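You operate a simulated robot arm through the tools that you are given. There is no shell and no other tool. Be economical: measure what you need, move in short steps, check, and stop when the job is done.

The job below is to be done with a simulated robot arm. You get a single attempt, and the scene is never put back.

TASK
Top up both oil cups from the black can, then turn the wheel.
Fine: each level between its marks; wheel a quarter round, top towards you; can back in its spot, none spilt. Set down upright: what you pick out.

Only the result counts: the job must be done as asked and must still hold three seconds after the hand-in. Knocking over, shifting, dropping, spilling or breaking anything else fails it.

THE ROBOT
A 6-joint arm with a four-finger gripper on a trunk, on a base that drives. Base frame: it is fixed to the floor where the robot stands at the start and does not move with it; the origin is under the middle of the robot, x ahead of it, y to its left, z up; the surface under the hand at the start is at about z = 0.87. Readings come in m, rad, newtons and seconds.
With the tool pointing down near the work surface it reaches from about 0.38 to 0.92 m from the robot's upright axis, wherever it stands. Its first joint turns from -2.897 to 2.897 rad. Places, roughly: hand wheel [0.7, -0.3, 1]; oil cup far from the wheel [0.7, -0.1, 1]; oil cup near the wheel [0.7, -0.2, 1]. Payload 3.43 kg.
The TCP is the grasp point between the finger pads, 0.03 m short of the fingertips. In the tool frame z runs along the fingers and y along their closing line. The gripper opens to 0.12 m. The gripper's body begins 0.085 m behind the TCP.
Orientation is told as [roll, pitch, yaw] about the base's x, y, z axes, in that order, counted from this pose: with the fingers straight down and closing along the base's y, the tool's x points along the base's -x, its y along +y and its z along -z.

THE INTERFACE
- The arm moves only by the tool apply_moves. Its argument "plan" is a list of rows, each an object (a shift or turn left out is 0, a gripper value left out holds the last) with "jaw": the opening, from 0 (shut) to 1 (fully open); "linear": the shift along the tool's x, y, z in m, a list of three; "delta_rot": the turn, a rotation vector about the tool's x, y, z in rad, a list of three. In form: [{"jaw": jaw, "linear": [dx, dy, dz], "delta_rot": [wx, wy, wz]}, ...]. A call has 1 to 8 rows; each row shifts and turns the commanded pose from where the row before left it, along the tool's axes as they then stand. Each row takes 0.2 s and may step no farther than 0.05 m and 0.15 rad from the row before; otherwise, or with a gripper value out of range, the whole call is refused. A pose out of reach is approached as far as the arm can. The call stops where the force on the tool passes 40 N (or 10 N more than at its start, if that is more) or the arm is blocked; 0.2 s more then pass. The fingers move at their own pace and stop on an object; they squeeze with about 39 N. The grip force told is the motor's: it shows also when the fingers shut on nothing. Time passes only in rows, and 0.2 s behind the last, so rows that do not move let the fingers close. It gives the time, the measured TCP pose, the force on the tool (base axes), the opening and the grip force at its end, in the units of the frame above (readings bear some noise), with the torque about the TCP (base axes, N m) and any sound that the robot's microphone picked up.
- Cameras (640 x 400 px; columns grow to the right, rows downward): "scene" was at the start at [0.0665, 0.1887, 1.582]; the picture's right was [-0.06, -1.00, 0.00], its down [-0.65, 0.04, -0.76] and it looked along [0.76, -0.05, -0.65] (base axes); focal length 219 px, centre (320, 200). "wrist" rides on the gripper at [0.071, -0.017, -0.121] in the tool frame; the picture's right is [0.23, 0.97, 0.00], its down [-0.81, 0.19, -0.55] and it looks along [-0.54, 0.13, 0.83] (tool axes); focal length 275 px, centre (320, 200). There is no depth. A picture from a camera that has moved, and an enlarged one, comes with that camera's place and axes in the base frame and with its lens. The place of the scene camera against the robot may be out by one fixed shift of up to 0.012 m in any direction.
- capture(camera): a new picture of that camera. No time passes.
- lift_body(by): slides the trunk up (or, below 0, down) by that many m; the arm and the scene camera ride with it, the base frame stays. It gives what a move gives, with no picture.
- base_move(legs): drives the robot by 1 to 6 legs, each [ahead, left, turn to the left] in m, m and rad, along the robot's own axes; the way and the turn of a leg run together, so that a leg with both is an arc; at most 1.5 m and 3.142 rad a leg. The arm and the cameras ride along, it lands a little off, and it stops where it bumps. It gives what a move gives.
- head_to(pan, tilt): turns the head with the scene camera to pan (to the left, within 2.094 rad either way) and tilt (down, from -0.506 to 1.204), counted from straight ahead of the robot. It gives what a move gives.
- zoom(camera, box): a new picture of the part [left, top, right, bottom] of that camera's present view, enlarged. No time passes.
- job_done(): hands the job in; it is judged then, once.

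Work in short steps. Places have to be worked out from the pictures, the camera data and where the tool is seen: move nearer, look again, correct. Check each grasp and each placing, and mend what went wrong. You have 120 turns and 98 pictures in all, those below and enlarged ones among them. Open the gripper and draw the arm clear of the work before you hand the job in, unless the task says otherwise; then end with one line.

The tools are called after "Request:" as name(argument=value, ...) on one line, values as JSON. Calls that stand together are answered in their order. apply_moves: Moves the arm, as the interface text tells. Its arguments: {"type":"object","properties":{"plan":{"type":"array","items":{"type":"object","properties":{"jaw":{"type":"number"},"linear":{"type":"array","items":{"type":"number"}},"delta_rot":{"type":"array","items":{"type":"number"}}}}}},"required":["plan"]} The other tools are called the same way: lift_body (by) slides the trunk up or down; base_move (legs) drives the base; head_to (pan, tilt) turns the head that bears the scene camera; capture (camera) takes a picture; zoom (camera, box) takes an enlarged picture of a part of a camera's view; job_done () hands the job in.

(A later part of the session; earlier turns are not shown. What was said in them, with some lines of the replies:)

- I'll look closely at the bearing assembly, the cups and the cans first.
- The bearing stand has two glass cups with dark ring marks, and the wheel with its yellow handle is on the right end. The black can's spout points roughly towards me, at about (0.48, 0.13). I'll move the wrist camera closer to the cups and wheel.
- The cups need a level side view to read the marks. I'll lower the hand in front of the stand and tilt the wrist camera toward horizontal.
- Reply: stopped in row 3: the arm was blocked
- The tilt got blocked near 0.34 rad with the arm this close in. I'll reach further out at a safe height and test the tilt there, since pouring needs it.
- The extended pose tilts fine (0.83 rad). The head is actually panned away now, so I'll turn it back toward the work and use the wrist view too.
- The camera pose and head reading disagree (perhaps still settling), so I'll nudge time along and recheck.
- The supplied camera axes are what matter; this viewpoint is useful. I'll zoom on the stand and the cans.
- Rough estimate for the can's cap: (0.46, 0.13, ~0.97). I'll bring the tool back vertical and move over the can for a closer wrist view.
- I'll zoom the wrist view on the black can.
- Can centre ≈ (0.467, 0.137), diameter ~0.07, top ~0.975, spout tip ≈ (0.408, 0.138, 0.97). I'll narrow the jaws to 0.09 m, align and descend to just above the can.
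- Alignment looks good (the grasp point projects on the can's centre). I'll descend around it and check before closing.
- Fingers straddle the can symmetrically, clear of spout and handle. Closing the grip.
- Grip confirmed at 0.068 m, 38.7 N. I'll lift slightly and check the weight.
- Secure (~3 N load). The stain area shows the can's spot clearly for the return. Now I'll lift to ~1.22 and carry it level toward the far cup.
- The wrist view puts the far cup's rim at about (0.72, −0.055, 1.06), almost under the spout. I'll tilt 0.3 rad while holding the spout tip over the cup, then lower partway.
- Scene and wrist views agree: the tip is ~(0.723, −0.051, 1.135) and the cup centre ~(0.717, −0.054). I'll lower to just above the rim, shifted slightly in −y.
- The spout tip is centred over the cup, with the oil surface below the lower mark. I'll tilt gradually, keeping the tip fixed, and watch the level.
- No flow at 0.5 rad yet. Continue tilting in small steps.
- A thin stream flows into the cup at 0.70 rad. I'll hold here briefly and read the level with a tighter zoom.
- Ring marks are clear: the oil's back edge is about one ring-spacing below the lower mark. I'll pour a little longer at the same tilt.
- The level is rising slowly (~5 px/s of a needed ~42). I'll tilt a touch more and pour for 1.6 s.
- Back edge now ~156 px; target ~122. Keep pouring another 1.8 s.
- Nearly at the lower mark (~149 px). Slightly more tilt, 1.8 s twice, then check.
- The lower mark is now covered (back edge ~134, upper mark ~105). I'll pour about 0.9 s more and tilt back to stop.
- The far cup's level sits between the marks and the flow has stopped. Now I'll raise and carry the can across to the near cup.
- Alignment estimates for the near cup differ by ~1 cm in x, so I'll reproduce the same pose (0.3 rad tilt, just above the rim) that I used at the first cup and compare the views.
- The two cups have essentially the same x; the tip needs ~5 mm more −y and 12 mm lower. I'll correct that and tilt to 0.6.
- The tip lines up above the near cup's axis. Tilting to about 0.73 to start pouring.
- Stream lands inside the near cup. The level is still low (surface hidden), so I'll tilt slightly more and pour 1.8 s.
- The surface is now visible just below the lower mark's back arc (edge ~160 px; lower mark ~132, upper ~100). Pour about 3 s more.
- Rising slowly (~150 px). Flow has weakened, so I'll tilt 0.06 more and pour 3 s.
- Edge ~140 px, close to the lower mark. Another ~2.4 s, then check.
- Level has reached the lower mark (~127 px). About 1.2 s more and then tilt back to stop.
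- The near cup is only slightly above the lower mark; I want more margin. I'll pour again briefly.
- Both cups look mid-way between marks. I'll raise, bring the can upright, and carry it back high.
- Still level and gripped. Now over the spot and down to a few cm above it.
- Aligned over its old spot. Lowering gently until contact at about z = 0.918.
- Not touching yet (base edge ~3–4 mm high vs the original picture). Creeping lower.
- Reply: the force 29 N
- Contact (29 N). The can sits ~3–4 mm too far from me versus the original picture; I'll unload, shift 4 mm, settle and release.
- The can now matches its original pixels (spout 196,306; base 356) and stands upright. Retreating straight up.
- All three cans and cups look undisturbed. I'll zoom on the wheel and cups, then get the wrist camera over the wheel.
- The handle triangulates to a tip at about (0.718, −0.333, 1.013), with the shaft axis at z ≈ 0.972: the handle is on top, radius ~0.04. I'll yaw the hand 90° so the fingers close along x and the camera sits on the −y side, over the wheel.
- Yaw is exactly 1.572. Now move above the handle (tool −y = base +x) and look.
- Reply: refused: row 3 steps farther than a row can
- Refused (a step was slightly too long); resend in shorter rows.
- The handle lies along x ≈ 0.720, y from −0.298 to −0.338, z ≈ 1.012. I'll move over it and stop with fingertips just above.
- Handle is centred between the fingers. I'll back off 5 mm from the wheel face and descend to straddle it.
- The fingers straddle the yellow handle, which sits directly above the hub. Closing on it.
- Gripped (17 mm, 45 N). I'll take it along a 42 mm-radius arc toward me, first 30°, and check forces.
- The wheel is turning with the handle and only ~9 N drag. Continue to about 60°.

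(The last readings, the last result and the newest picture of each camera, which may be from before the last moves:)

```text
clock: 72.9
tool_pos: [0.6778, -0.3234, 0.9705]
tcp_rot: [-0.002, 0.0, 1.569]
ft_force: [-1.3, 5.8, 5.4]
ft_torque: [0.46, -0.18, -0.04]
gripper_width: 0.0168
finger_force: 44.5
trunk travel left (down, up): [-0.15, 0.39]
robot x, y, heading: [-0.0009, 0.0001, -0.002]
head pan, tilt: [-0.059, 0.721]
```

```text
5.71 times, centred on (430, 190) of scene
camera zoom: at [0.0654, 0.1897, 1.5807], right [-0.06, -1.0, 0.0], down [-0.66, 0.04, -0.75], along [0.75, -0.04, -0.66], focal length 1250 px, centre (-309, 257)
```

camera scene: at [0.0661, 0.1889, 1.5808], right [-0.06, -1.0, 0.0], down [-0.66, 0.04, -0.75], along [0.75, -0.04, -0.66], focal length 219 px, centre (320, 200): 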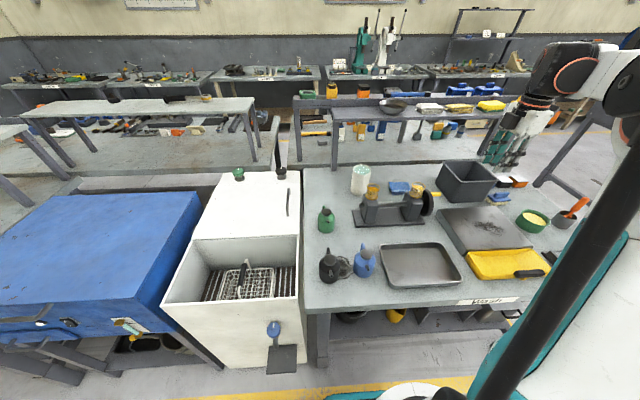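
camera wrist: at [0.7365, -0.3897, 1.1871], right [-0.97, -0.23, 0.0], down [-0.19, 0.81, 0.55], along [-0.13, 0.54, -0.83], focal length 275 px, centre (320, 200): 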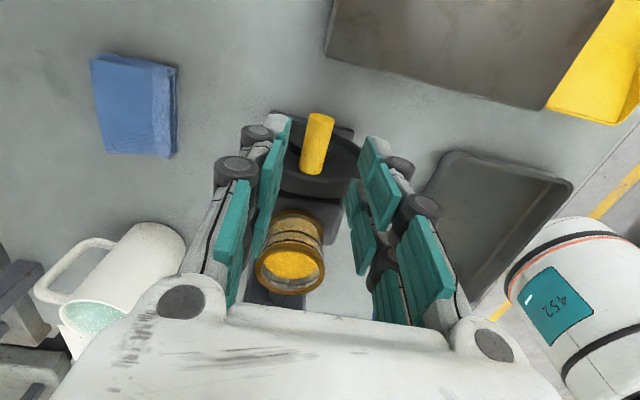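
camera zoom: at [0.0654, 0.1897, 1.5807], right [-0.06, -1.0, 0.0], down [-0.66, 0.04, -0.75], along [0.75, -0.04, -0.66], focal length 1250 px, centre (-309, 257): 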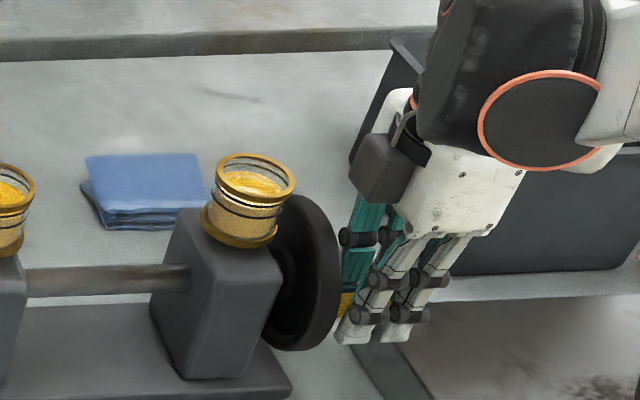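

By dead reckoning the handle moved (−43, −40) mm, i.e. ~90°. I'll open, rise clear and check the wheel angle.

Request:
apply_moves(plan=[{"jaw": 0.25}, {"jaw": 0.35}, {}, {"linear": [0, 0, -0.04]}, {"linear": [0, 0, -0.04]}, {"linear": [0.01, 0, -0.04]}, {"linear": [0.02, 0, -0.03]}, {}])

Request:
capture(camera="wrist")

Request:
zoom(camera="scene", box=[390, 165, 450, 225])

```text
clock: 74.7
tool_pos: [0.6777, -0.3535, 1.1212]
tcp_rot: [0.0, -0.002, 1.57]
ft_force: [0.6, 0.5, -0.2]
ft_torque: [0.03, -0.02, 0.01]
gripper_width: 0.0423
finger_force: 0.1
trunk travel left (down, up): [-0.15, 0.39]
robot x, y, heading: [0.0005, 0.0025, 0.002]
head pan, tilt: [-0.059, 0.721]
```

```text
27 pictures are left
camera wrist: at [0.6959, -0.4239, 1.2411], right [-0.97, -0.23, 0.0], down [-0.19, 0.81, 0.55], along [-0.13, 0.54, -0.83], focal length 275 px, centre (320, 200)
```

wrist: 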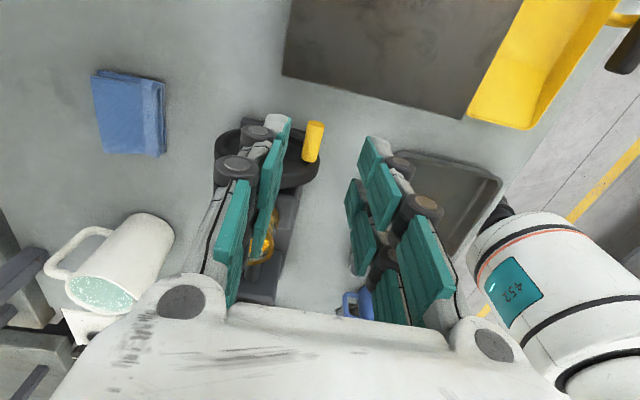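

```text
6.67 times, centred on (420, 195) of scene
camera zoom: at [0.0661, 0.1887, 1.5808], right [-0.06, -1.0, 0.0], down [-0.66, 0.04, -0.75], along [0.75, -0.04, -0.66], focal length 1458 px, centre (-347, 233)
```

zoom: 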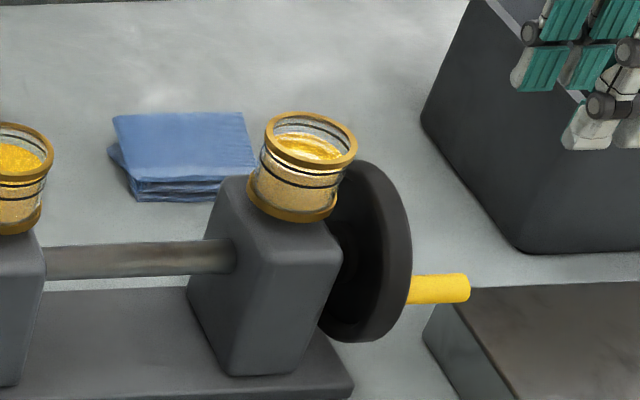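

The wheel has turned roughly 85°±5° by my estimates. I want a straight-on look at the wheel face: back off in −y, open wide and tilt the wrist camera toward horizontal.

Request:
apply_moves(plan=[{"jaw": 1.0, "linear": [0.03, -0.01, -0.03]}, {"linear": [0.045, 0, 0]}, {"linear": [0.045, 0, 0]}, {"delta_rot": [0, -0.14, 0]}, {"delta_rot": [0, -0.14, 0]}, {"delta_rot": [0, -0.14, 0]}, {"delta_rot": [0, -0.14, 0]}, {"delta_rot": [0, -0.14, 0]}])

Request:
capture(camera="wrist")

```text
clock: 76.5
tool_pos: [0.6741, -0.4513, 1.1429]
tcp_rot: [-0.013, -0.69, 1.571]
ft_force: [0.5, -0.9, 0.1]
ft_torque: [0.02, 0.01, 0.01]
gripper_width: 0.1198
finger_force: 0.0
out of reach, approached as far as the arm can: row 7, 8
trunk travel left (down, up): [-0.15, 0.39]
robot x, y, heading: [-0.001, -0.0036, -0.0]
head pan, tilt: [-0.059, 0.721]
```

```text
25 pictures are left
camera wrist: at [0.6899, -0.5827, 1.191], right [-0.97, -0.17, -0.16], down [-0.2, 0.28, 0.94], along [-0.12, 0.95, -0.3], focal length 275 px, centre (320, 200)
```

wrist: 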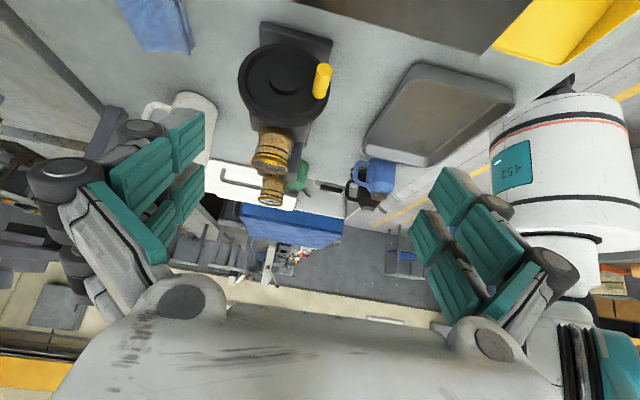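

That gives a direct view of the wheel face. Zoom in.

Request:
zoom(camera="wrist", box=[220, 20, 360, 210])

```text
2.11 times, centred on (290, 115) of wrist
camera zoom: at [0.6899, -0.5827, 1.191], right [-0.97, -0.17, -0.16], down [-0.2, 0.28, 0.94], along [-0.12, 0.95, -0.3], focal length 580 px, centre (383, 379)
```

zoom: 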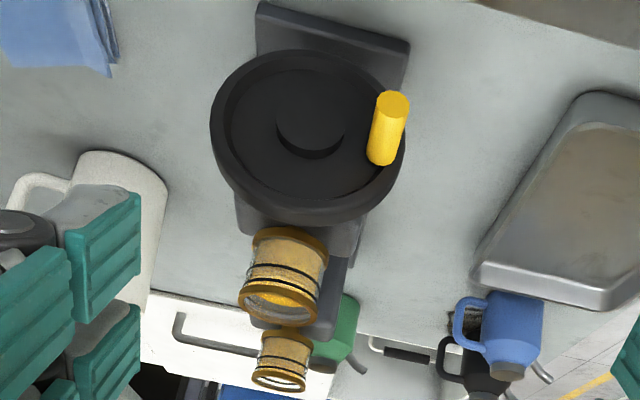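

From the face-on geometry the handle is still a bit above horizontal from the hub — about 80–84° turned. I'll go back, re-grip and bring it ~7° further. First undo the tilt.

Request:
apply_moves(plan=[{"delta_rot": [0, 0.14, 0]}, {"delta_rot": [0, 0.14, 0]}, {"delta_rot": [0, 0.14, 0]}, {"delta_rot": [0, 0.14, 0]}, {"jaw": 0.35, "delta_rot": [0, 0.14, 0]}, {}])

```text
clock: 77.9
tool_pos: [0.7149, -0.4831, 1.171]
tcp_rot: [0.002, 0.001, 1.57]
ft_force: [-0.7, -0.1, -0.7]
ft_torque: [-0.04, -0.01, 0.01]
gripper_width: 0.042
finger_force: 0.1
out of reach, approached as far as the arm can: row 1, 2, 3, 4, 5
trunk travel left (down, up): [-0.15, 0.39]
robot x, y, heading: [0.0003, 0.0016, 0.002]
head pan, tilt: [-0.059, 0.721]
```

Orientation is upright again; the position differs from what I commanded, so let it settle and re-read.

Request:
apply_moves(plan=[{"linear": [-0.02, 0, 0]}, {}])

```text
clock: 78.5
tool_pos: [0.7213, -0.4661, 1.1775]
tcp_rot: [0.001, -0.001, 1.571]
ft_force: [1.2, -0.1, 0.7]
ft_torque: [-0.02, 0.0, 0.0]
gripper_width: 0.0419
finger_force: 0.1
out of reach, approached as far as the arm can: row 1
trunk travel left (down, up): [-0.15, 0.39]
robot x, y, heading: [0.002, -0.0046, -0.004]
head pan, tilt: [-0.059, 0.721]
```

The arm is near a limit here; I'll move back toward where it was comfortable in small steps.

Request:
apply_moves(plan=[{"linear": [-0.03, 0, 0]}, {"linear": [-0.03, 0, 0]}, {}])

```text
clock: 79.3
tool_pos: [0.74, -0.4188, 1.1915]
tcp_rot: [0.001, -0.004, 1.571]
ft_force: [-0.5, -0.2, 0.3]
ft_torque: [0.01, -0.05, -0.02]
gripper_width: 0.042
finger_force: 0.1
out of reach, approached as far as the arm can: row 1, 2
trunk travel left (down, up): [-0.15, 0.39]
robot x, y, heading: [-0.0006, 0.0006, -0.001]
head pan, tilt: [-0.059, 0.721]
```

Drifting along some joint limit. Try shifting toward −x and see whether tracking recovers.

Request:
apply_moves(plan=[{"linear": [0, 0.03, 0]}, {"linear": [0, 0.03, 0]}, {}])

Request:
capture(camera="scene")

```text
clock: 80.1
tool_pos: [0.7062, -0.435, 1.2176]
tcp_rot: [0.002, -0.002, 1.571]
ft_force: [0.6, 0.6, -0.1]
ft_torque: [-0.02, -0.04, -0.04]
gripper_width: 0.0419
finger_force: 0.2
out of reach, approached as far as the arm can: row 1, 2
trunk travel left (down, up): [-0.15, 0.39]
robot x, y, heading: [-0.0012, -0.0004, 0.002]
head pan, tilt: [-0.059, 0.721]
```

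```text
23 pictures are left
camera scene: at [0.066, 0.1888, 1.5808], right [-0.06, -1.0, 0.0], down [-0.66, 0.04, -0.75], along [0.75, -0.04, -0.66], focal length 219 px, centre (320, 200)
```

scene: 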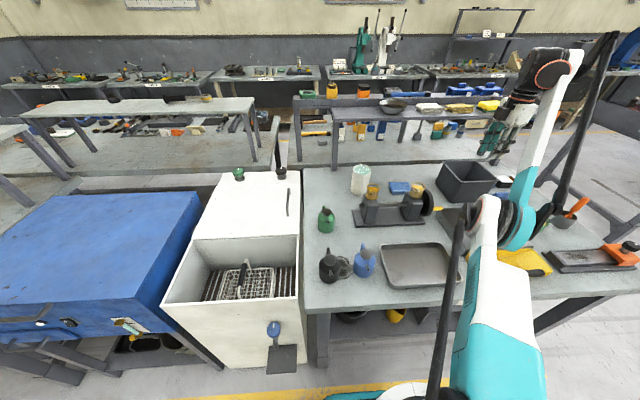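

The elbow has dropped into a different configuration. I'll raise the hand away from the table and see whether tracking recovers.

Request:
apply_moves(plan=[{"linear": [0, 0, -0.04]}, {"linear": [0, 0, -0.04]}, {"linear": [0, 0, -0.04]}, {"linear": [0, 0, -0.04]}, {}])

Request:
capture(camera="scene")

```text
clock: 81.3
tool_pos: [0.687, -0.4236, 1.3328]
tcp_rot: [0.0, 0.0, 1.571]
ft_force: [-0.9, 0.8, -0.4]
ft_torque: [-0.04, -0.02, 0.0]
gripper_width: 0.042
finger_force: 0.1
out of reach, approached as far as the arm can: row 3, 4
trunk travel left (down, up): [-0.15, 0.39]
robot x, y, heading: [-0.0049, -0.0011, 0.001]
head pan, tilt: [-0.059, 0.721]
```

```text
22 pictures are left
camera scene: at [0.0652, 0.1894, 1.5808], right [-0.06, -1.0, 0.0], down [-0.66, 0.04, -0.75], along [0.75, -0.04, -0.66], focal length 219 px, centre (320, 200)
```

scene: 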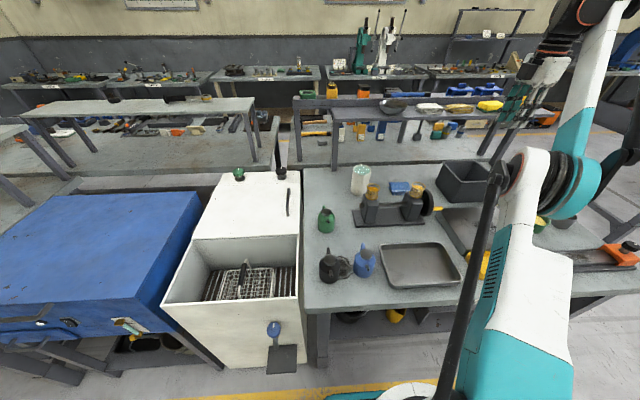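

Partly recovered (first rows tracked). I'll undo the yaw and retreat toward the earlier comfortable pose to restore the elbow.

Request:
apply_moves(plan=[{"delta_rot": [0, 0, 0.14]}, {"delta_rot": [0, 0, 0.14]}, {"delta_rot": [0, 0, 0.14]}, {"delta_rot": [0, 0, 0.14]}, {"delta_rot": [0, 0, 0.14]}, {"delta_rot": [0, 0, 0.14]}, {"delta_rot": [0, 0, 0.14]}, {"delta_rot": [0, 0, 0.14]}])

Request:
apply_moves(plan=[{"delta_rot": [0, 0, 0.15]}, {"delta_rot": [0, 0, 0.15]}, {"delta_rot": [0, 0, 0.15]}, {}])

```text
clock: 83.1
tool_pos: [0.6841, -0.4228, 1.3308]
tcp_rot: [-0.001, 0.0, 0.446]
ft_force: [0.4, 0.5, 0.4]
ft_torque: [-0.02, 0.0, 0.0]
gripper_width: 0.042
finger_force: 0.1
trunk travel left (down, up): [-0.15, 0.39]
robot x, y, heading: [0.0001, 0.0009, -0.001]
head pan, tilt: [-0.059, 0.721]
```

```text
clock: 84.1
tool_pos: [0.6855, -0.4226, 1.3325]
tcp_rot: [0.0, 0.0, -0.001]
ft_force: [-0.1, 0.6, -1.3]
ft_torque: [0.0, -0.01, 0.02]
gripper_width: 0.042
finger_force: 0.1
trunk travel left (down, up): [-0.15, 0.39]
robot x, y, heading: [0.0011, 0.0005, -0.0]
head pan, tilt: [-0.059, 0.721]
```

Tracking is good again at yaw 0. Return to the pose where the earlier yaw was done, and check the arm.

Request:
apply_moves(plan=[{"linear": [0.04, 0.025, 0]}, {"linear": [0.045, 0.02, 0]}, {"linear": [0, 0.01, 0.045]}, {"linear": [0, 0, 0.045]}, {}])

Request:
capture(camera="scene")

```text
clock: 85.3
tool_pos: [0.6132, -0.3786, 1.3038]
tcp_rot: [0.001, 0.0, 0.002]
ft_force: [-0.4, 0.0, 0.9]
ft_torque: [-0.01, 0.0, -0.02]
gripper_width: 0.0422
finger_force: 0.1
out of reach, approached as far as the arm can: row 2, 3, 4
trunk travel left (down, up): [-0.15, 0.39]
robot x, y, heading: [-0.0022, -0.0003, 0.003]
head pan, tilt: [-0.059, 0.721]
```

```text
21 pictures are left
camera scene: at [0.0656, 0.189, 1.5809], right [-0.06, -1.0, 0.0], down [-0.66, 0.04, -0.75], along [0.75, -0.04, -0.66], focal length 219 px, centre (320, 200)
```

scene: 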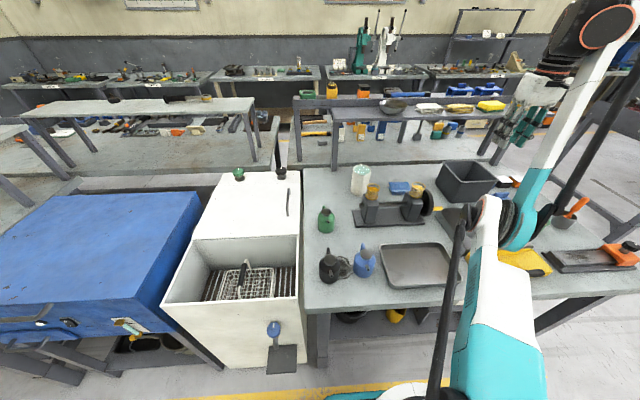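

The arm is in an elbow-low branch (it flipped when stretched during that tilt). I'll stretch out at safe height and try to flip it back.

Request:
apply_moves(plan=[{"linear": [-0.045, 0, -0.005]}, {"linear": [-0.045, 0, -0.005]}, {"linear": [-0.045, 0, -0.005]}, {"linear": [-0.045, 0, -0.005]}, {"linear": [-0.045, 0, 0]}, {"linear": [-0.045, 0, 0]}, {"linear": [-0.045, 0, 0]}, {}])

Request:
capture(camera="scene")

```text
clock: 87.1
tool_pos: [0.7735, -0.3357, 1.2741]
tcp_rot: [0.002, 0.0, 0.001]
ft_force: [-0.1, -1.4, 0.1]
ft_torque: [0.0, 0.02, -0.01]
gripper_width: 0.0422
finger_force: 0.1
out of reach, approached as far as the arm can: row 3, 4, 5, 6, 7
trunk travel left (down, up): [-0.15, 0.39]
robot x, y, heading: [0.0016, 0.0023, 0.004]
head pan, tilt: [-0.059, 0.721]
```

```text
20 pictures are left
camera scene: at [0.0664, 0.1887, 1.5808], right [-0.06, -1.0, 0.0], down [-0.66, 0.04, -0.75], along [0.75, -0.04, -0.66], focal length 219 px, centre (320, 200)
```

scene: 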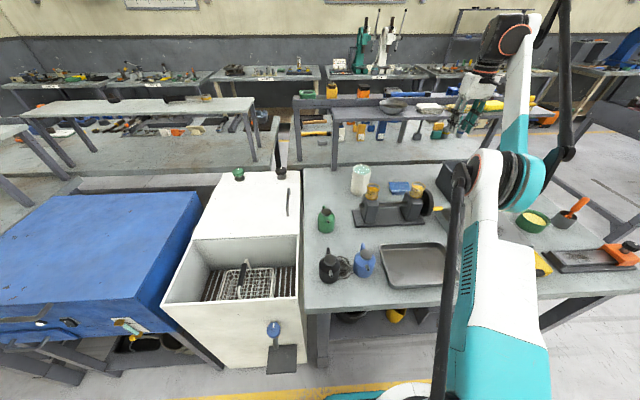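

Reach is limited by the wrist in this branch. I'll tilt the fingers outward here to relax the wrist, then stretch.

Request:
apply_moves(plan=[{"delta_rot": [0, -0.14, 0]}, {"delta_rot": [0, -0.14, 0]}, {"delta_rot": [0, -0.14, 0]}, {"delta_rot": [0, -0.14, 0]}, {"delta_rot": [0, -0.14, 0]}, {"delta_rot": [0, -0.14, 0]}, {}])

```text
clock: 88.7
tool_pos: [0.8318, -0.3715, 1.3692]
tcp_rot: [0.003, -0.839, 0.001]
ft_force: [-0.6, 0.3, -0.2]
ft_torque: [-0.02, -0.02, 0.04]
gripper_width: 0.0418
finger_force: 0.0
out of reach, approached as far as the arm can: row 3, 4, 5, 6
trunk travel left (down, up): [-0.15, 0.39]
robot x, y, heading: [-0.0004, -0.007, 0.002]
head pan, tilt: [-0.059, 0.721]
```

The commanded pose is ahead of the real one. Pull the command back in with the tilt held, and see the arm's shape.

Request:
apply_moves(plan=[{"linear": [0.03, 0, -0.033]}, {"linear": [0.03, 0, -0.033]}, {"linear": [0.03, 0, -0.033]}, {"linear": [0.03, 0, -0.033]}, {}])

Request:
capture(camera="scene")

```text
clock: 89.9
tool_pos: [0.7454, -0.4413, 1.3838]
tcp_rot: [0.002, -0.837, 0.0]
ft_force: [0.5, 0.5, 0.2]
ft_torque: [0.04, -0.02, -0.02]
gripper_width: 0.0418
finger_force: 0.0
out of reach, approached as far as the arm can: row 1, 2, 3, 4
trunk travel left (down, up): [-0.15, 0.39]
robot x, y, heading: [0.0022, -0.0, -0.002]
head pan, tilt: [-0.059, 0.721]
```

```text
19 pictures are left
camera scene: at [0.0661, 0.1887, 1.5808], right [-0.06, -1.0, 0.0], down [-0.66, 0.04, -0.75], along [0.75, -0.04, -0.66], focal length 219 px, centre (320, 200)
```

scene: 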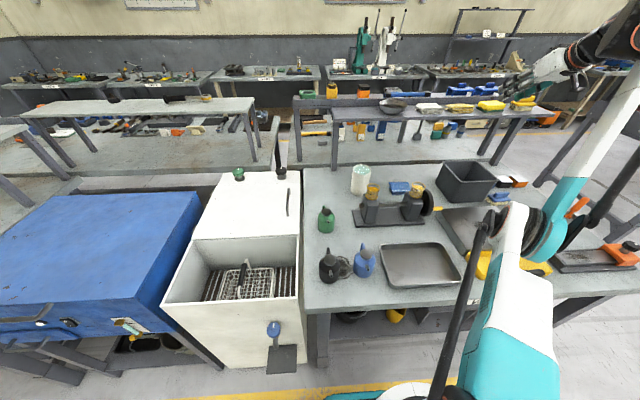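

Lift the trunk by 0.3 m for clearance, then work on flipping the elbow well above everything.

Request:
lift_body(by=0.3)

Request:
apply_moves(plan=[{"delta_rot": [0, 0.14, 0]}, {"delta_rot": [0, 0.14, 0]}, {"delta_rot": [0, 0.14, 0]}, {"delta_rot": [0, 0.14, 0]}, {"delta_rot": [0, 0.14, 0]}, {"delta_rot": [0, 0.137, 0]}, {}])

```text
clock: 92.9
tool_pos: [0.7467, -0.4417, 1.6849]
tcp_rot: [0.004, -0.838, 0.001]
ft_force: [0.0, -0.1, -0.4]
ft_torque: [0.0, -0.02, 0.05]
gripper_width: 0.0417
finger_force: 0.0
trunk travel left (down, up): [-0.45, 0.09]
robot x, y, heading: [-0.0027, -0.0001, 0.001]
head pan, tilt: [-0.059, 0.721]
```

```text
clock: 94.5
tool_pos: [0.7204, -0.4232, 1.6665]
tcp_rot: [0.002, -0.207, 0.002]
ft_force: [-0.3, -0.1, -0.1]
ft_torque: [-0.03, -0.02, -0.04]
gripper_width: 0.042
finger_force: 0.1
out of reach, approached as far as the arm can: row 4, 5, 6
trunk travel left (down, up): [-0.45, 0.09]
robot x, y, heading: [0.0015, 0.0003, -0.004]
head pan, tilt: [-0.059, 0.721]
```

Now command a far, low reach with the tool down, to push the forearm through straight.

Request:
apply_moves(plan=[{"linear": [-0.03, -0.01, 0.03]}, {"linear": [-0.03, -0.01, 0.03]}, {"linear": [-0.03, -0.01, 0.03]}, {"linear": [-0.03, -0.01, 0.03]}, {"linear": [-0.02, -0.01, 0.04]}, {"linear": [0, 0, 0.045]}, {"linear": [0, 0, 0.045]}, {}])

Request:
capture(camera="scene")

```text
clock: 96.3
tool_pos: [0.8163, -0.4305, 1.4498]
tcp_rot: [0.003, -0.207, 0.001]
ft_force: [-0.7, 0.4, 0.1]
ft_torque: [-0.03, -0.04, -0.07]
gripper_width: 0.0421
finger_force: 0.0
out of reach, approached as far as the arm can: row 1, 2, 3, 4, 5, 7
trunk travel left (down, up): [-0.45, 0.09]
robot x, y, heading: [-0.0006, -0.0016, 0.006]
head pan, tilt: [-0.059, 0.721]
```

```text
18 pictures are left
camera scene: at [0.0648, 0.1894, 1.8809], right [-0.06, -1.0, 0.0], down [-0.66, 0.04, -0.75], along [0.75, -0.04, -0.66], focal length 219 px, centre (320, 200)
```

scene: 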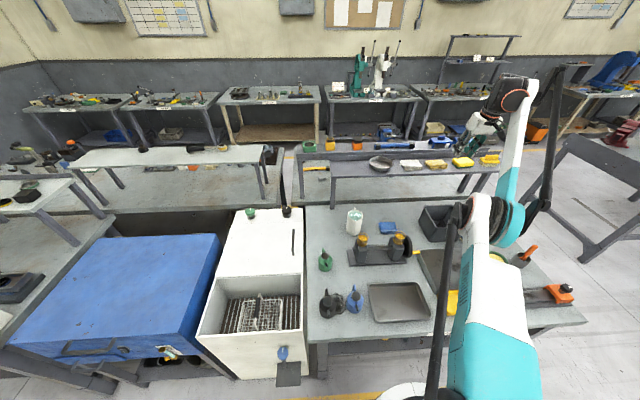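

Getting straighter. Continue lower (still well above the bench).

Request:
apply_moves(plan=[{"linear": [-0.01, 0, 0.045]}, {"linear": [-0.01, 0, 0.045]}, {"linear": [-0.01, 0, 0.045]}, {"linear": [-0.01, 0, 0.045]}, {"linear": [-0.01, 0, 0.045]}, {}])

Request:
capture(camera="scene")

```text
clock: 97.7
tool_pos: [0.8767, -0.4151, 1.2496]
tcp_rot: [0.001, -0.213, 0.002]
ft_force: [0.8, 0.8, 0.0]
ft_torque: [0.0, -0.02, 0.02]
gripper_width: 0.0421
finger_force: 0.1
out of reach, approached as far as the arm can: row 3, 4, 5
trunk travel left (down, up): [-0.45, 0.09]
robot x, y, heading: [0.002, 0.0018, 0.005]
head pan, tilt: [-0.059, 0.721]
```

```text
17 pictures are left
camera scene: at [0.0663, 0.1889, 1.8808], right [-0.06, -1.0, 0.0], down [-0.66, 0.04, -0.75], along [0.75, -0.04, -0.66], focal length 219 px, centre (320, 200)
```

scene: 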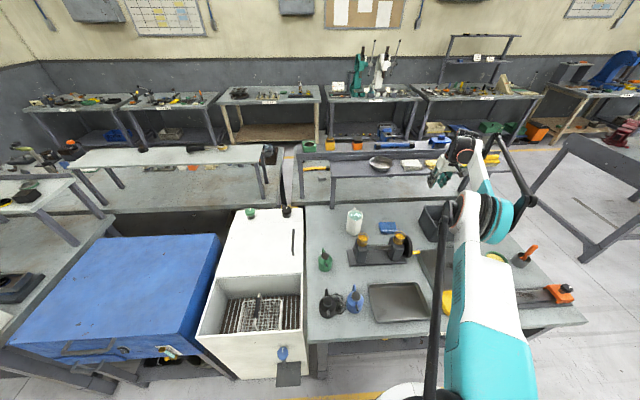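

Nearly straight. Push further outward while tilting the fingers back, to carry the elbow over the top.

Request:
apply_moves(plan=[{"linear": [-0.04, 0, 0], "delta_rot": [0, 0.12, 0]}, {"linear": [-0.04, 0, 0.01], "delta_rot": [0, 0.12, 0]}, {"linear": [-0.04, 0, 0.02], "delta_rot": [0, 0.12, 0]}, {"delta_rot": [0, 0.12, 0]}, {}])

Request:
apply_moves(plan=[{"linear": [0.04, 0, -0.03]}, {"linear": [0.04, 0, -0.03]}, {"linear": [0.04, 0, -0.03]}, {"linear": [0.04, 0, -0.03]}, {"linear": [0.04, 0, -0.03]}, {}])

Request:
capture(camera="scene")

```text
clock: 98.9
tool_pos: [0.8014, -0.3282, 1.2691]
tcp_rot: [0.0, 0.27, 0.005]
ft_force: [0.1, 0.4, -0.1]
ft_torque: [0.02, 0.02, 0.02]
gripper_width: 0.042
finger_force: 0.1
out of reach, approached as far as the arm can: row 1, 2, 3, 4
trunk travel left (down, up): [-0.45, 0.09]
robot x, y, heading: [0.0016, -0.0002, 0.001]
head pan, tilt: [-0.059, 0.721]
```

```text
clock: 100.3
tool_pos: [0.6515, -0.3313, 1.4647]
tcp_rot: [0.001, 0.273, 0.002]
ft_force: [-0.1, -0.5, -0.4]
ft_torque: [0.01, 0.09, 0.03]
gripper_width: 0.042
finger_force: 0.0
trunk travel left (down, up): [-0.45, 0.09]
robot x, y, heading: [0.0004, 0.0017, 0.001]
head pan, tilt: [-0.059, 0.721]
```

```text
16 pictures are left
camera scene: at [0.0687, 0.1882, 1.8807], right [-0.06, -1.0, 0.0], down [-0.66, 0.04, -0.75], along [0.75, -0.04, -0.66], focal length 219 px, centre (320, 200)
```

scene: 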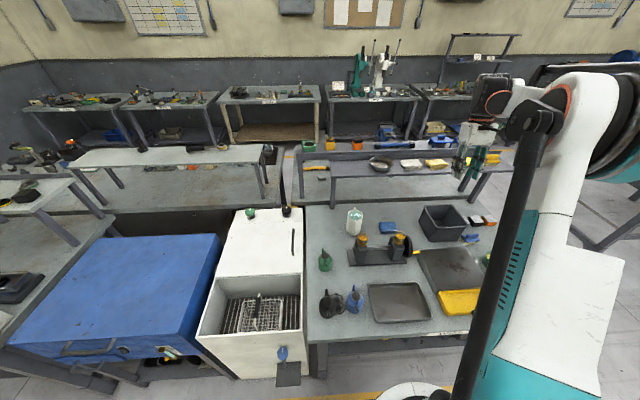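

Elbow is up again and tracking is exact. Level the tool, move to the earlier yaw spot, then lower the trunk back.

Request:
apply_moves(plan=[{"delta_rot": [0, -0.137, 0]}, {"delta_rot": [0, -0.136, 0]}, {"linear": [0.04, -0.035, -0.03]}, {"linear": [0, 0, -0.04]}, {}])

Request:
lift_body(by=-0.3)

```text
refused: row 3 steps farther than a row can; nothing moved
```

```text
clock: 103.3
tool_pos: [0.6491, -0.3304, 1.1673]
tcp_rot: [0.002, 0.27, 0.004]
ft_force: [0.4, -0.2, 0.2]
ft_torque: [0.03, -0.02, -0.04]
gripper_width: 0.042
finger_force: 0.0
trunk travel left (down, up): [-0.15, 0.39]
robot x, y, heading: [-0.0023, -0.0005, -0.006]
head pan, tilt: [-0.059, 0.721]
```

The trunk is down (no contact). Now level the tool and rise to the yaw spot in shorter rows.

Request:
apply_moves(plan=[{"delta_rot": [0, -0.137, 0]}, {"delta_rot": [0, -0.136, 0]}, {"linear": [0.03, -0.02, -0.03]}, {"linear": [0.02, -0.018, -0.04]}, {}])

Request:
apply_moves(plan=[{"delta_rot": [0, 0, -0.15]}, {"delta_rot": [0, 0, -0.15]}, {"delta_rot": [0, 0, -0.15]}, {"delta_rot": [0, 0, -0.15]}, {"delta_rot": [0, 0, -0.15]}, {"delta_rot": [0, 0, -0.15]}, {"delta_rot": [0, 0, -0.15]}, {"delta_rot": [0, 0, -0.15]}])

Request:
apply_moves(plan=[{"delta_rot": [0, 0, -0.15]}, {"delta_rot": [0, 0, -0.15]}, {"delta_rot": [0, 0, -0.07]}, {}])

```text
clock: 104.5
tool_pos: [0.5988, -0.3681, 1.2377]
tcp_rot: [0.002, 0.0, 0.004]
ft_force: [0.3, -0.2, 0.0]
ft_torque: [0.0, -0.01, -0.01]
gripper_width: 0.0419
finger_force: 0.1
trunk travel left (down, up): [-0.15, 0.39]
robot x, y, heading: [0.0002, -0.0004, 0.002]
head pan, tilt: [-0.059, 0.721]
```

```text
clock: 106.3
tool_pos: [0.6002, -0.3683, 1.2361]
tcp_rot: [-0.003, -0.001, 1.203]
ft_force: [0.5, 0.6, -0.1]
ft_torque: [0.0, 0.02, 0.05]
gripper_width: 0.0422
finger_force: 0.0
trunk travel left (down, up): [-0.15, 0.39]
robot x, y, heading: [-0.0018, -0.0007, 0.002]
head pan, tilt: [-0.059, 0.721]
```

```text
clock: 107.3
tool_pos: [0.5988, -0.3688, 1.237]
tcp_rot: [-0.002, -0.001, 1.574]
ft_force: [-0.2, -0.6, 0.6]
ft_torque: [0.02, 0.01, -0.03]
gripper_width: 0.0422
finger_force: 0.0
trunk travel left (down, up): [-0.15, 0.39]
robot x, y, heading: [-0.0006, 0.0029, -0.007]
head pan, tilt: [-0.059, 0.721]
```

Everything tracks again. Move above the handle at (0.677, −0.324), fingertips ~4 cm above it, and check.

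Request:
apply_moves(plan=[{"linear": [-0.02, -0.04, 0]}, {"linear": [-0.025, -0.038, 0]}, {"linear": [0, 0, 0.045]}, {"linear": [0, 0, 0.045]}, {"linear": [0, 0, 0.045]}, {"linear": [0, 0, 0.045]}, {}])

Request:
capture(camera="wrist")

```text
clock: 108.9
tool_pos: [0.6786, -0.3244, 1.0565]
tcp_rot: [-0.002, -0.002, 1.574]
ft_force: [0.2, 0.5, -0.7]
ft_torque: [0.02, 0.03, 0.0]
gripper_width: 0.042
finger_force: 0.0
trunk travel left (down, up): [-0.15, 0.39]
robot x, y, heading: [-0.0016, -0.001, -0.003]
head pan, tilt: [-0.059, 0.721]
```

```text
15 pictures are left
camera wrist: at [0.6958, -0.3943, 1.176], right [-0.97, -0.23, 0.0], down [-0.19, 0.81, 0.55], along [-0.13, 0.54, -0.83], focal length 275 px, centre (320, 200)
```

wrist: 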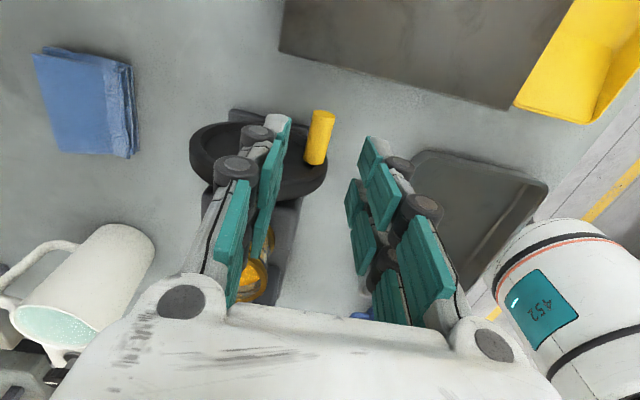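

Handle lies between the fingers. Descend to z ≈ 0.971, grip, and rotate the last few degrees by moving ~6 mm down.

Request:
apply_moves(plan=[{"linear": [0, 0, 0.045]}, {"linear": [0, 0, 0.041]}, {"jaw": 0.22}, {"jaw": 0.1}, {"jaw": 0.1}, {}])

Request:
zoom(camera="wrist", box=[220, 80, 420, 300])

Request:
apply_moves(plan=[{"linear": [0, 0.0004, 0.003]}, {"linear": [0, 0.0, 0.004]}, {}])

Request:
zoom(camera="wrist", box=[220, 80, 420, 300])

```text
clock: 110.3
tool_pos: [0.6785, -0.3249, 0.9691]
tcp_rot: [-0.002, -0.002, 1.573]
ft_force: [-3.0, 1.1, -3.3]
ft_torque: [-0.05, 0.15, -0.07]
gripper_width: 0.0169
finger_force: 45.3
trunk travel left (down, up): [-0.15, 0.39]
robot x, y, heading: [0.0, 0.0018, 0.001]
head pan, tilt: [-0.059, 0.721]
```

```text
1.82 times, centred on (320, 190) of wrist
camera zoom: at [0.695, -0.3959, 1.09], right [-0.97, -0.23, 0.0], down [-0.19, 0.81, 0.55], along [-0.13, 0.54, -0.83], focal length 500 px, centre (320, 218)
```

zoom: 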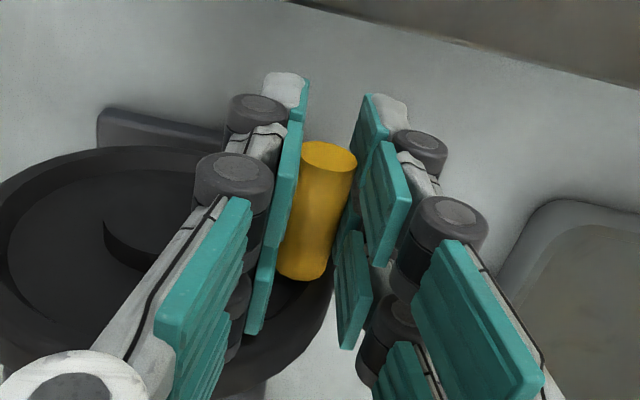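

```text
clock: 111.1
tool_pos: [0.6789, -0.3249, 0.9635]
tcp_rot: [-0.002, 0.0, 1.57]
ft_force: [3.1, -4.2, 6.7]
ft_torque: [-0.03, -0.34, -0.03]
gripper_width: 0.0167
finger_force: 45.0
trunk travel left (down, up): [-0.15, 0.39]
robot x, y, heading: [-0.0004, 0.0006, -0.0]
head pan, tilt: [-0.059, 0.721]
```

```text
1.82 times, centred on (320, 190) of wrist
camera zoom: at [0.6944, -0.3958, 1.0835], right [-0.97, -0.23, 0.0], down [-0.19, 0.81, 0.55], along [-0.13, 0.54, -0.83], focal length 500 px, centre (320, 218)
```

zoom: 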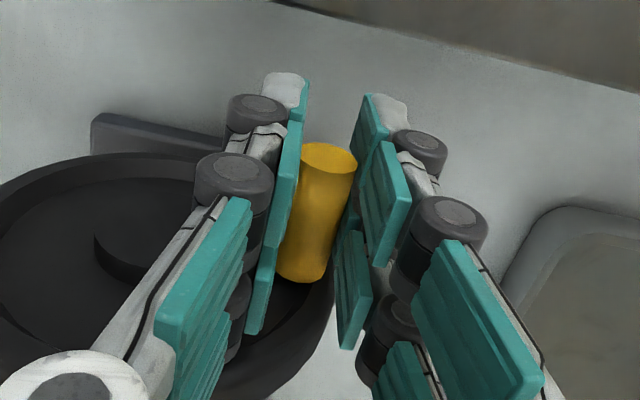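

Handle moved with the pads (~6 mm, ≈8°). Release, rise, back off slightly and take a moderate-tilt look (0.42 rad only, to stay in reach).

Request:
apply_moves(plan=[{"jaw": 0.25}, {"jaw": 0.4}, {}, {"linear": [0, 0, -0.045]}, {"linear": [0, 0, -0.045]}, {"linear": [0.01, 0, -0.04]}, {"linear": [0.03, 0, -0.02]}, {}])

Request:
apply_moves(plan=[{"jaw": 1.0, "linear": [0.03, 0, 0]}, {"delta_rot": [0, -0.14, 0]}, {"delta_rot": [0, -0.14, 0]}, {"delta_rot": [0, -0.14, 0]}, {}])

Request:
zoom(camera="wrist", box=[200, 20, 400, 200])

Request:
zoom(camera="scene", box=[390, 165, 450, 225])

```text
clock: 112.9
tool_pos: [0.6783, -0.3654, 1.113]
tcp_rot: [-0.001, -0.002, 1.572]
ft_force: [-1.2, -0.8, -0.5]
ft_torque: [0.08, 0.0, 0.0]
gripper_width: 0.0478
finger_force: 0.0
trunk travel left (down, up): [-0.15, 0.39]
robot x, y, heading: [0.0021, -0.0016, -0.003]
head pan, tilt: [-0.059, 0.721]
```

```text
clock: 114.1
tool_pos: [0.6771, -0.3935, 1.1136]
tcp_rot: [-0.002, -0.423, 1.574]
ft_force: [-0.4, -0.8, 0.0]
ft_torque: [0.0, 0.02, 0.0]
gripper_width: 0.1195
finger_force: 0.1
trunk travel left (down, up): [-0.15, 0.39]
robot x, y, heading: [-0.001, -0.0022, -0.0]
head pan, tilt: [-0.059, 0.721]
```

```text
2.22 times, centred on (300, 110) of wrist
camera zoom: at [0.6941, -0.5079, 1.1939], right [-0.97, -0.21, -0.1], down [-0.19, 0.51, 0.84], along [-0.13, 0.83, -0.54], focal length 612 px, centre (364, 400)
```

zoom: 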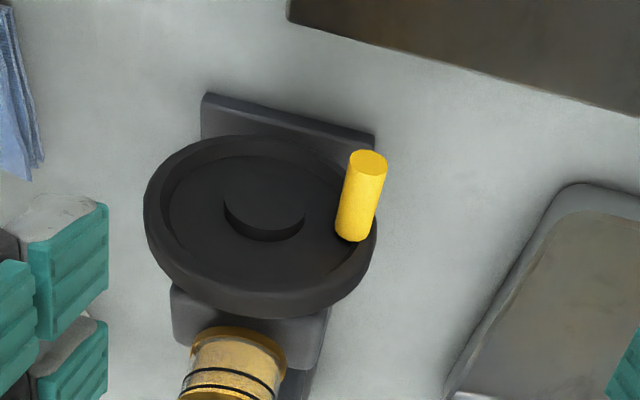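

```text
6.67 times, centred on (420, 195) of scene
camera zoom: at [0.0662, 0.1886, 1.5809], right [-0.06, -1.0, 0.0], down [-0.66, 0.04, -0.75], along [0.75, -0.04, -0.66], focal length 1458 px, centre (-347, 233)
```

zoom: 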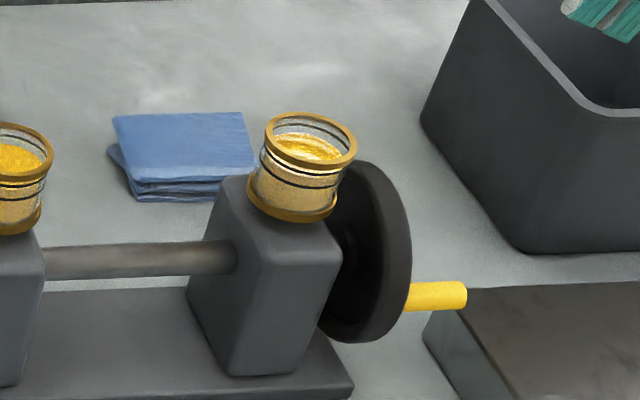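

Combining the views (and the total handle travel of −42, −43 mm from straight above the hub), the wheel is now within a few degrees of a quarter turn. Level the tool and withdraw upward.

Request:
apply_moves(plan=[{"delta_rot": [0, 0.14, 0]}, {"delta_rot": [0, 0.14, 0]}, {"delta_rot": [0, 0.14, 0]}, {"linear": [0, 0, -0.045]}, {"linear": [0, 0, -0.045]}, {"linear": [0, 0.045, 0]}, {"linear": [0, 0.045, 0]}, {}])

Request:
zoom(camera="scene", box=[360, 175, 425, 215])

Request:
capture(camera="scene")

```text
clock: 115.9
tool_pos: [0.5886, -0.3917, 1.2056]
tcp_rot: [0.0, -0.002, 1.572]
ft_force: [0.0, -0.7, 1.3]
ft_torque: [0.03, -0.01, 0.01]
gripper_width: 0.12
finger_force: 0.0
trunk travel left (down, up): [-0.15, 0.39]
robot x, y, heading: [0.0014, -0.0013, -0.003]
head pan, tilt: [-0.059, 0.721]
```

```text
9.85 times, centred on (392, 195) of scene
camera zoom: at [0.0661, 0.1888, 1.5808], right [-0.06, -1.0, 0.0], down [-0.66, 0.04, -0.75], along [0.75, -0.04, -0.66], focal length 2154 px, centre (-394, 249)
```

zoom: 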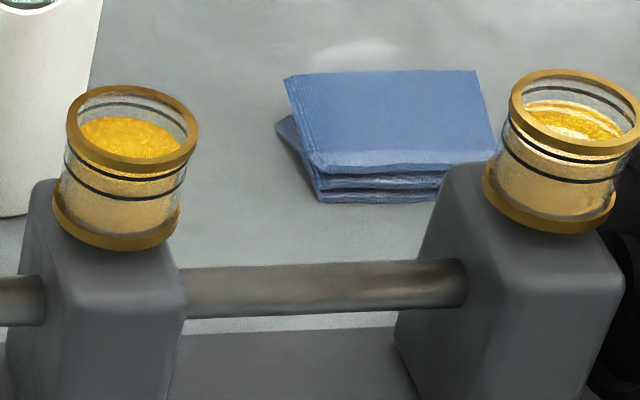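

```text
9 pictures are left
camera scene: at [0.0661, 0.1888, 1.5808], right [-0.06, -1.0, 0.0], down [-0.66, 0.04, -0.75], along [0.75, -0.04, -0.66], focal length 219 px, centre (320, 200)
```

scene: 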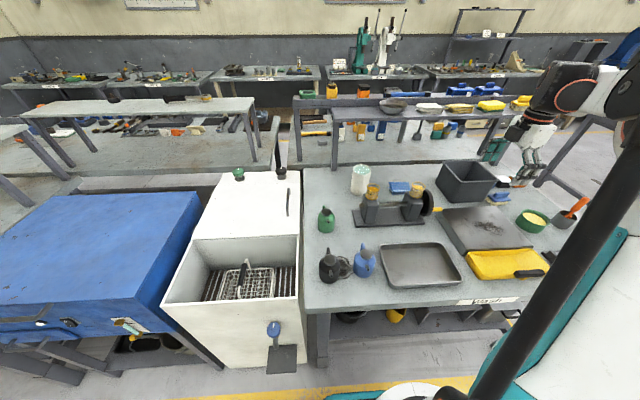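

Both levels lie between their marks, nothing is spilt, the can is upright in its place, the wheel is at a quarter turn, and the open hand is clear. Handing in.

Request:
job_done()

```text
The job is handed in.
```

I topped up both oil cups to between their marks, with no spill seen. The black can is back upright in its spot. The wheel is turned about a quarter round, top towards me; I could only judge that angle from pictures, to within a few degrees.
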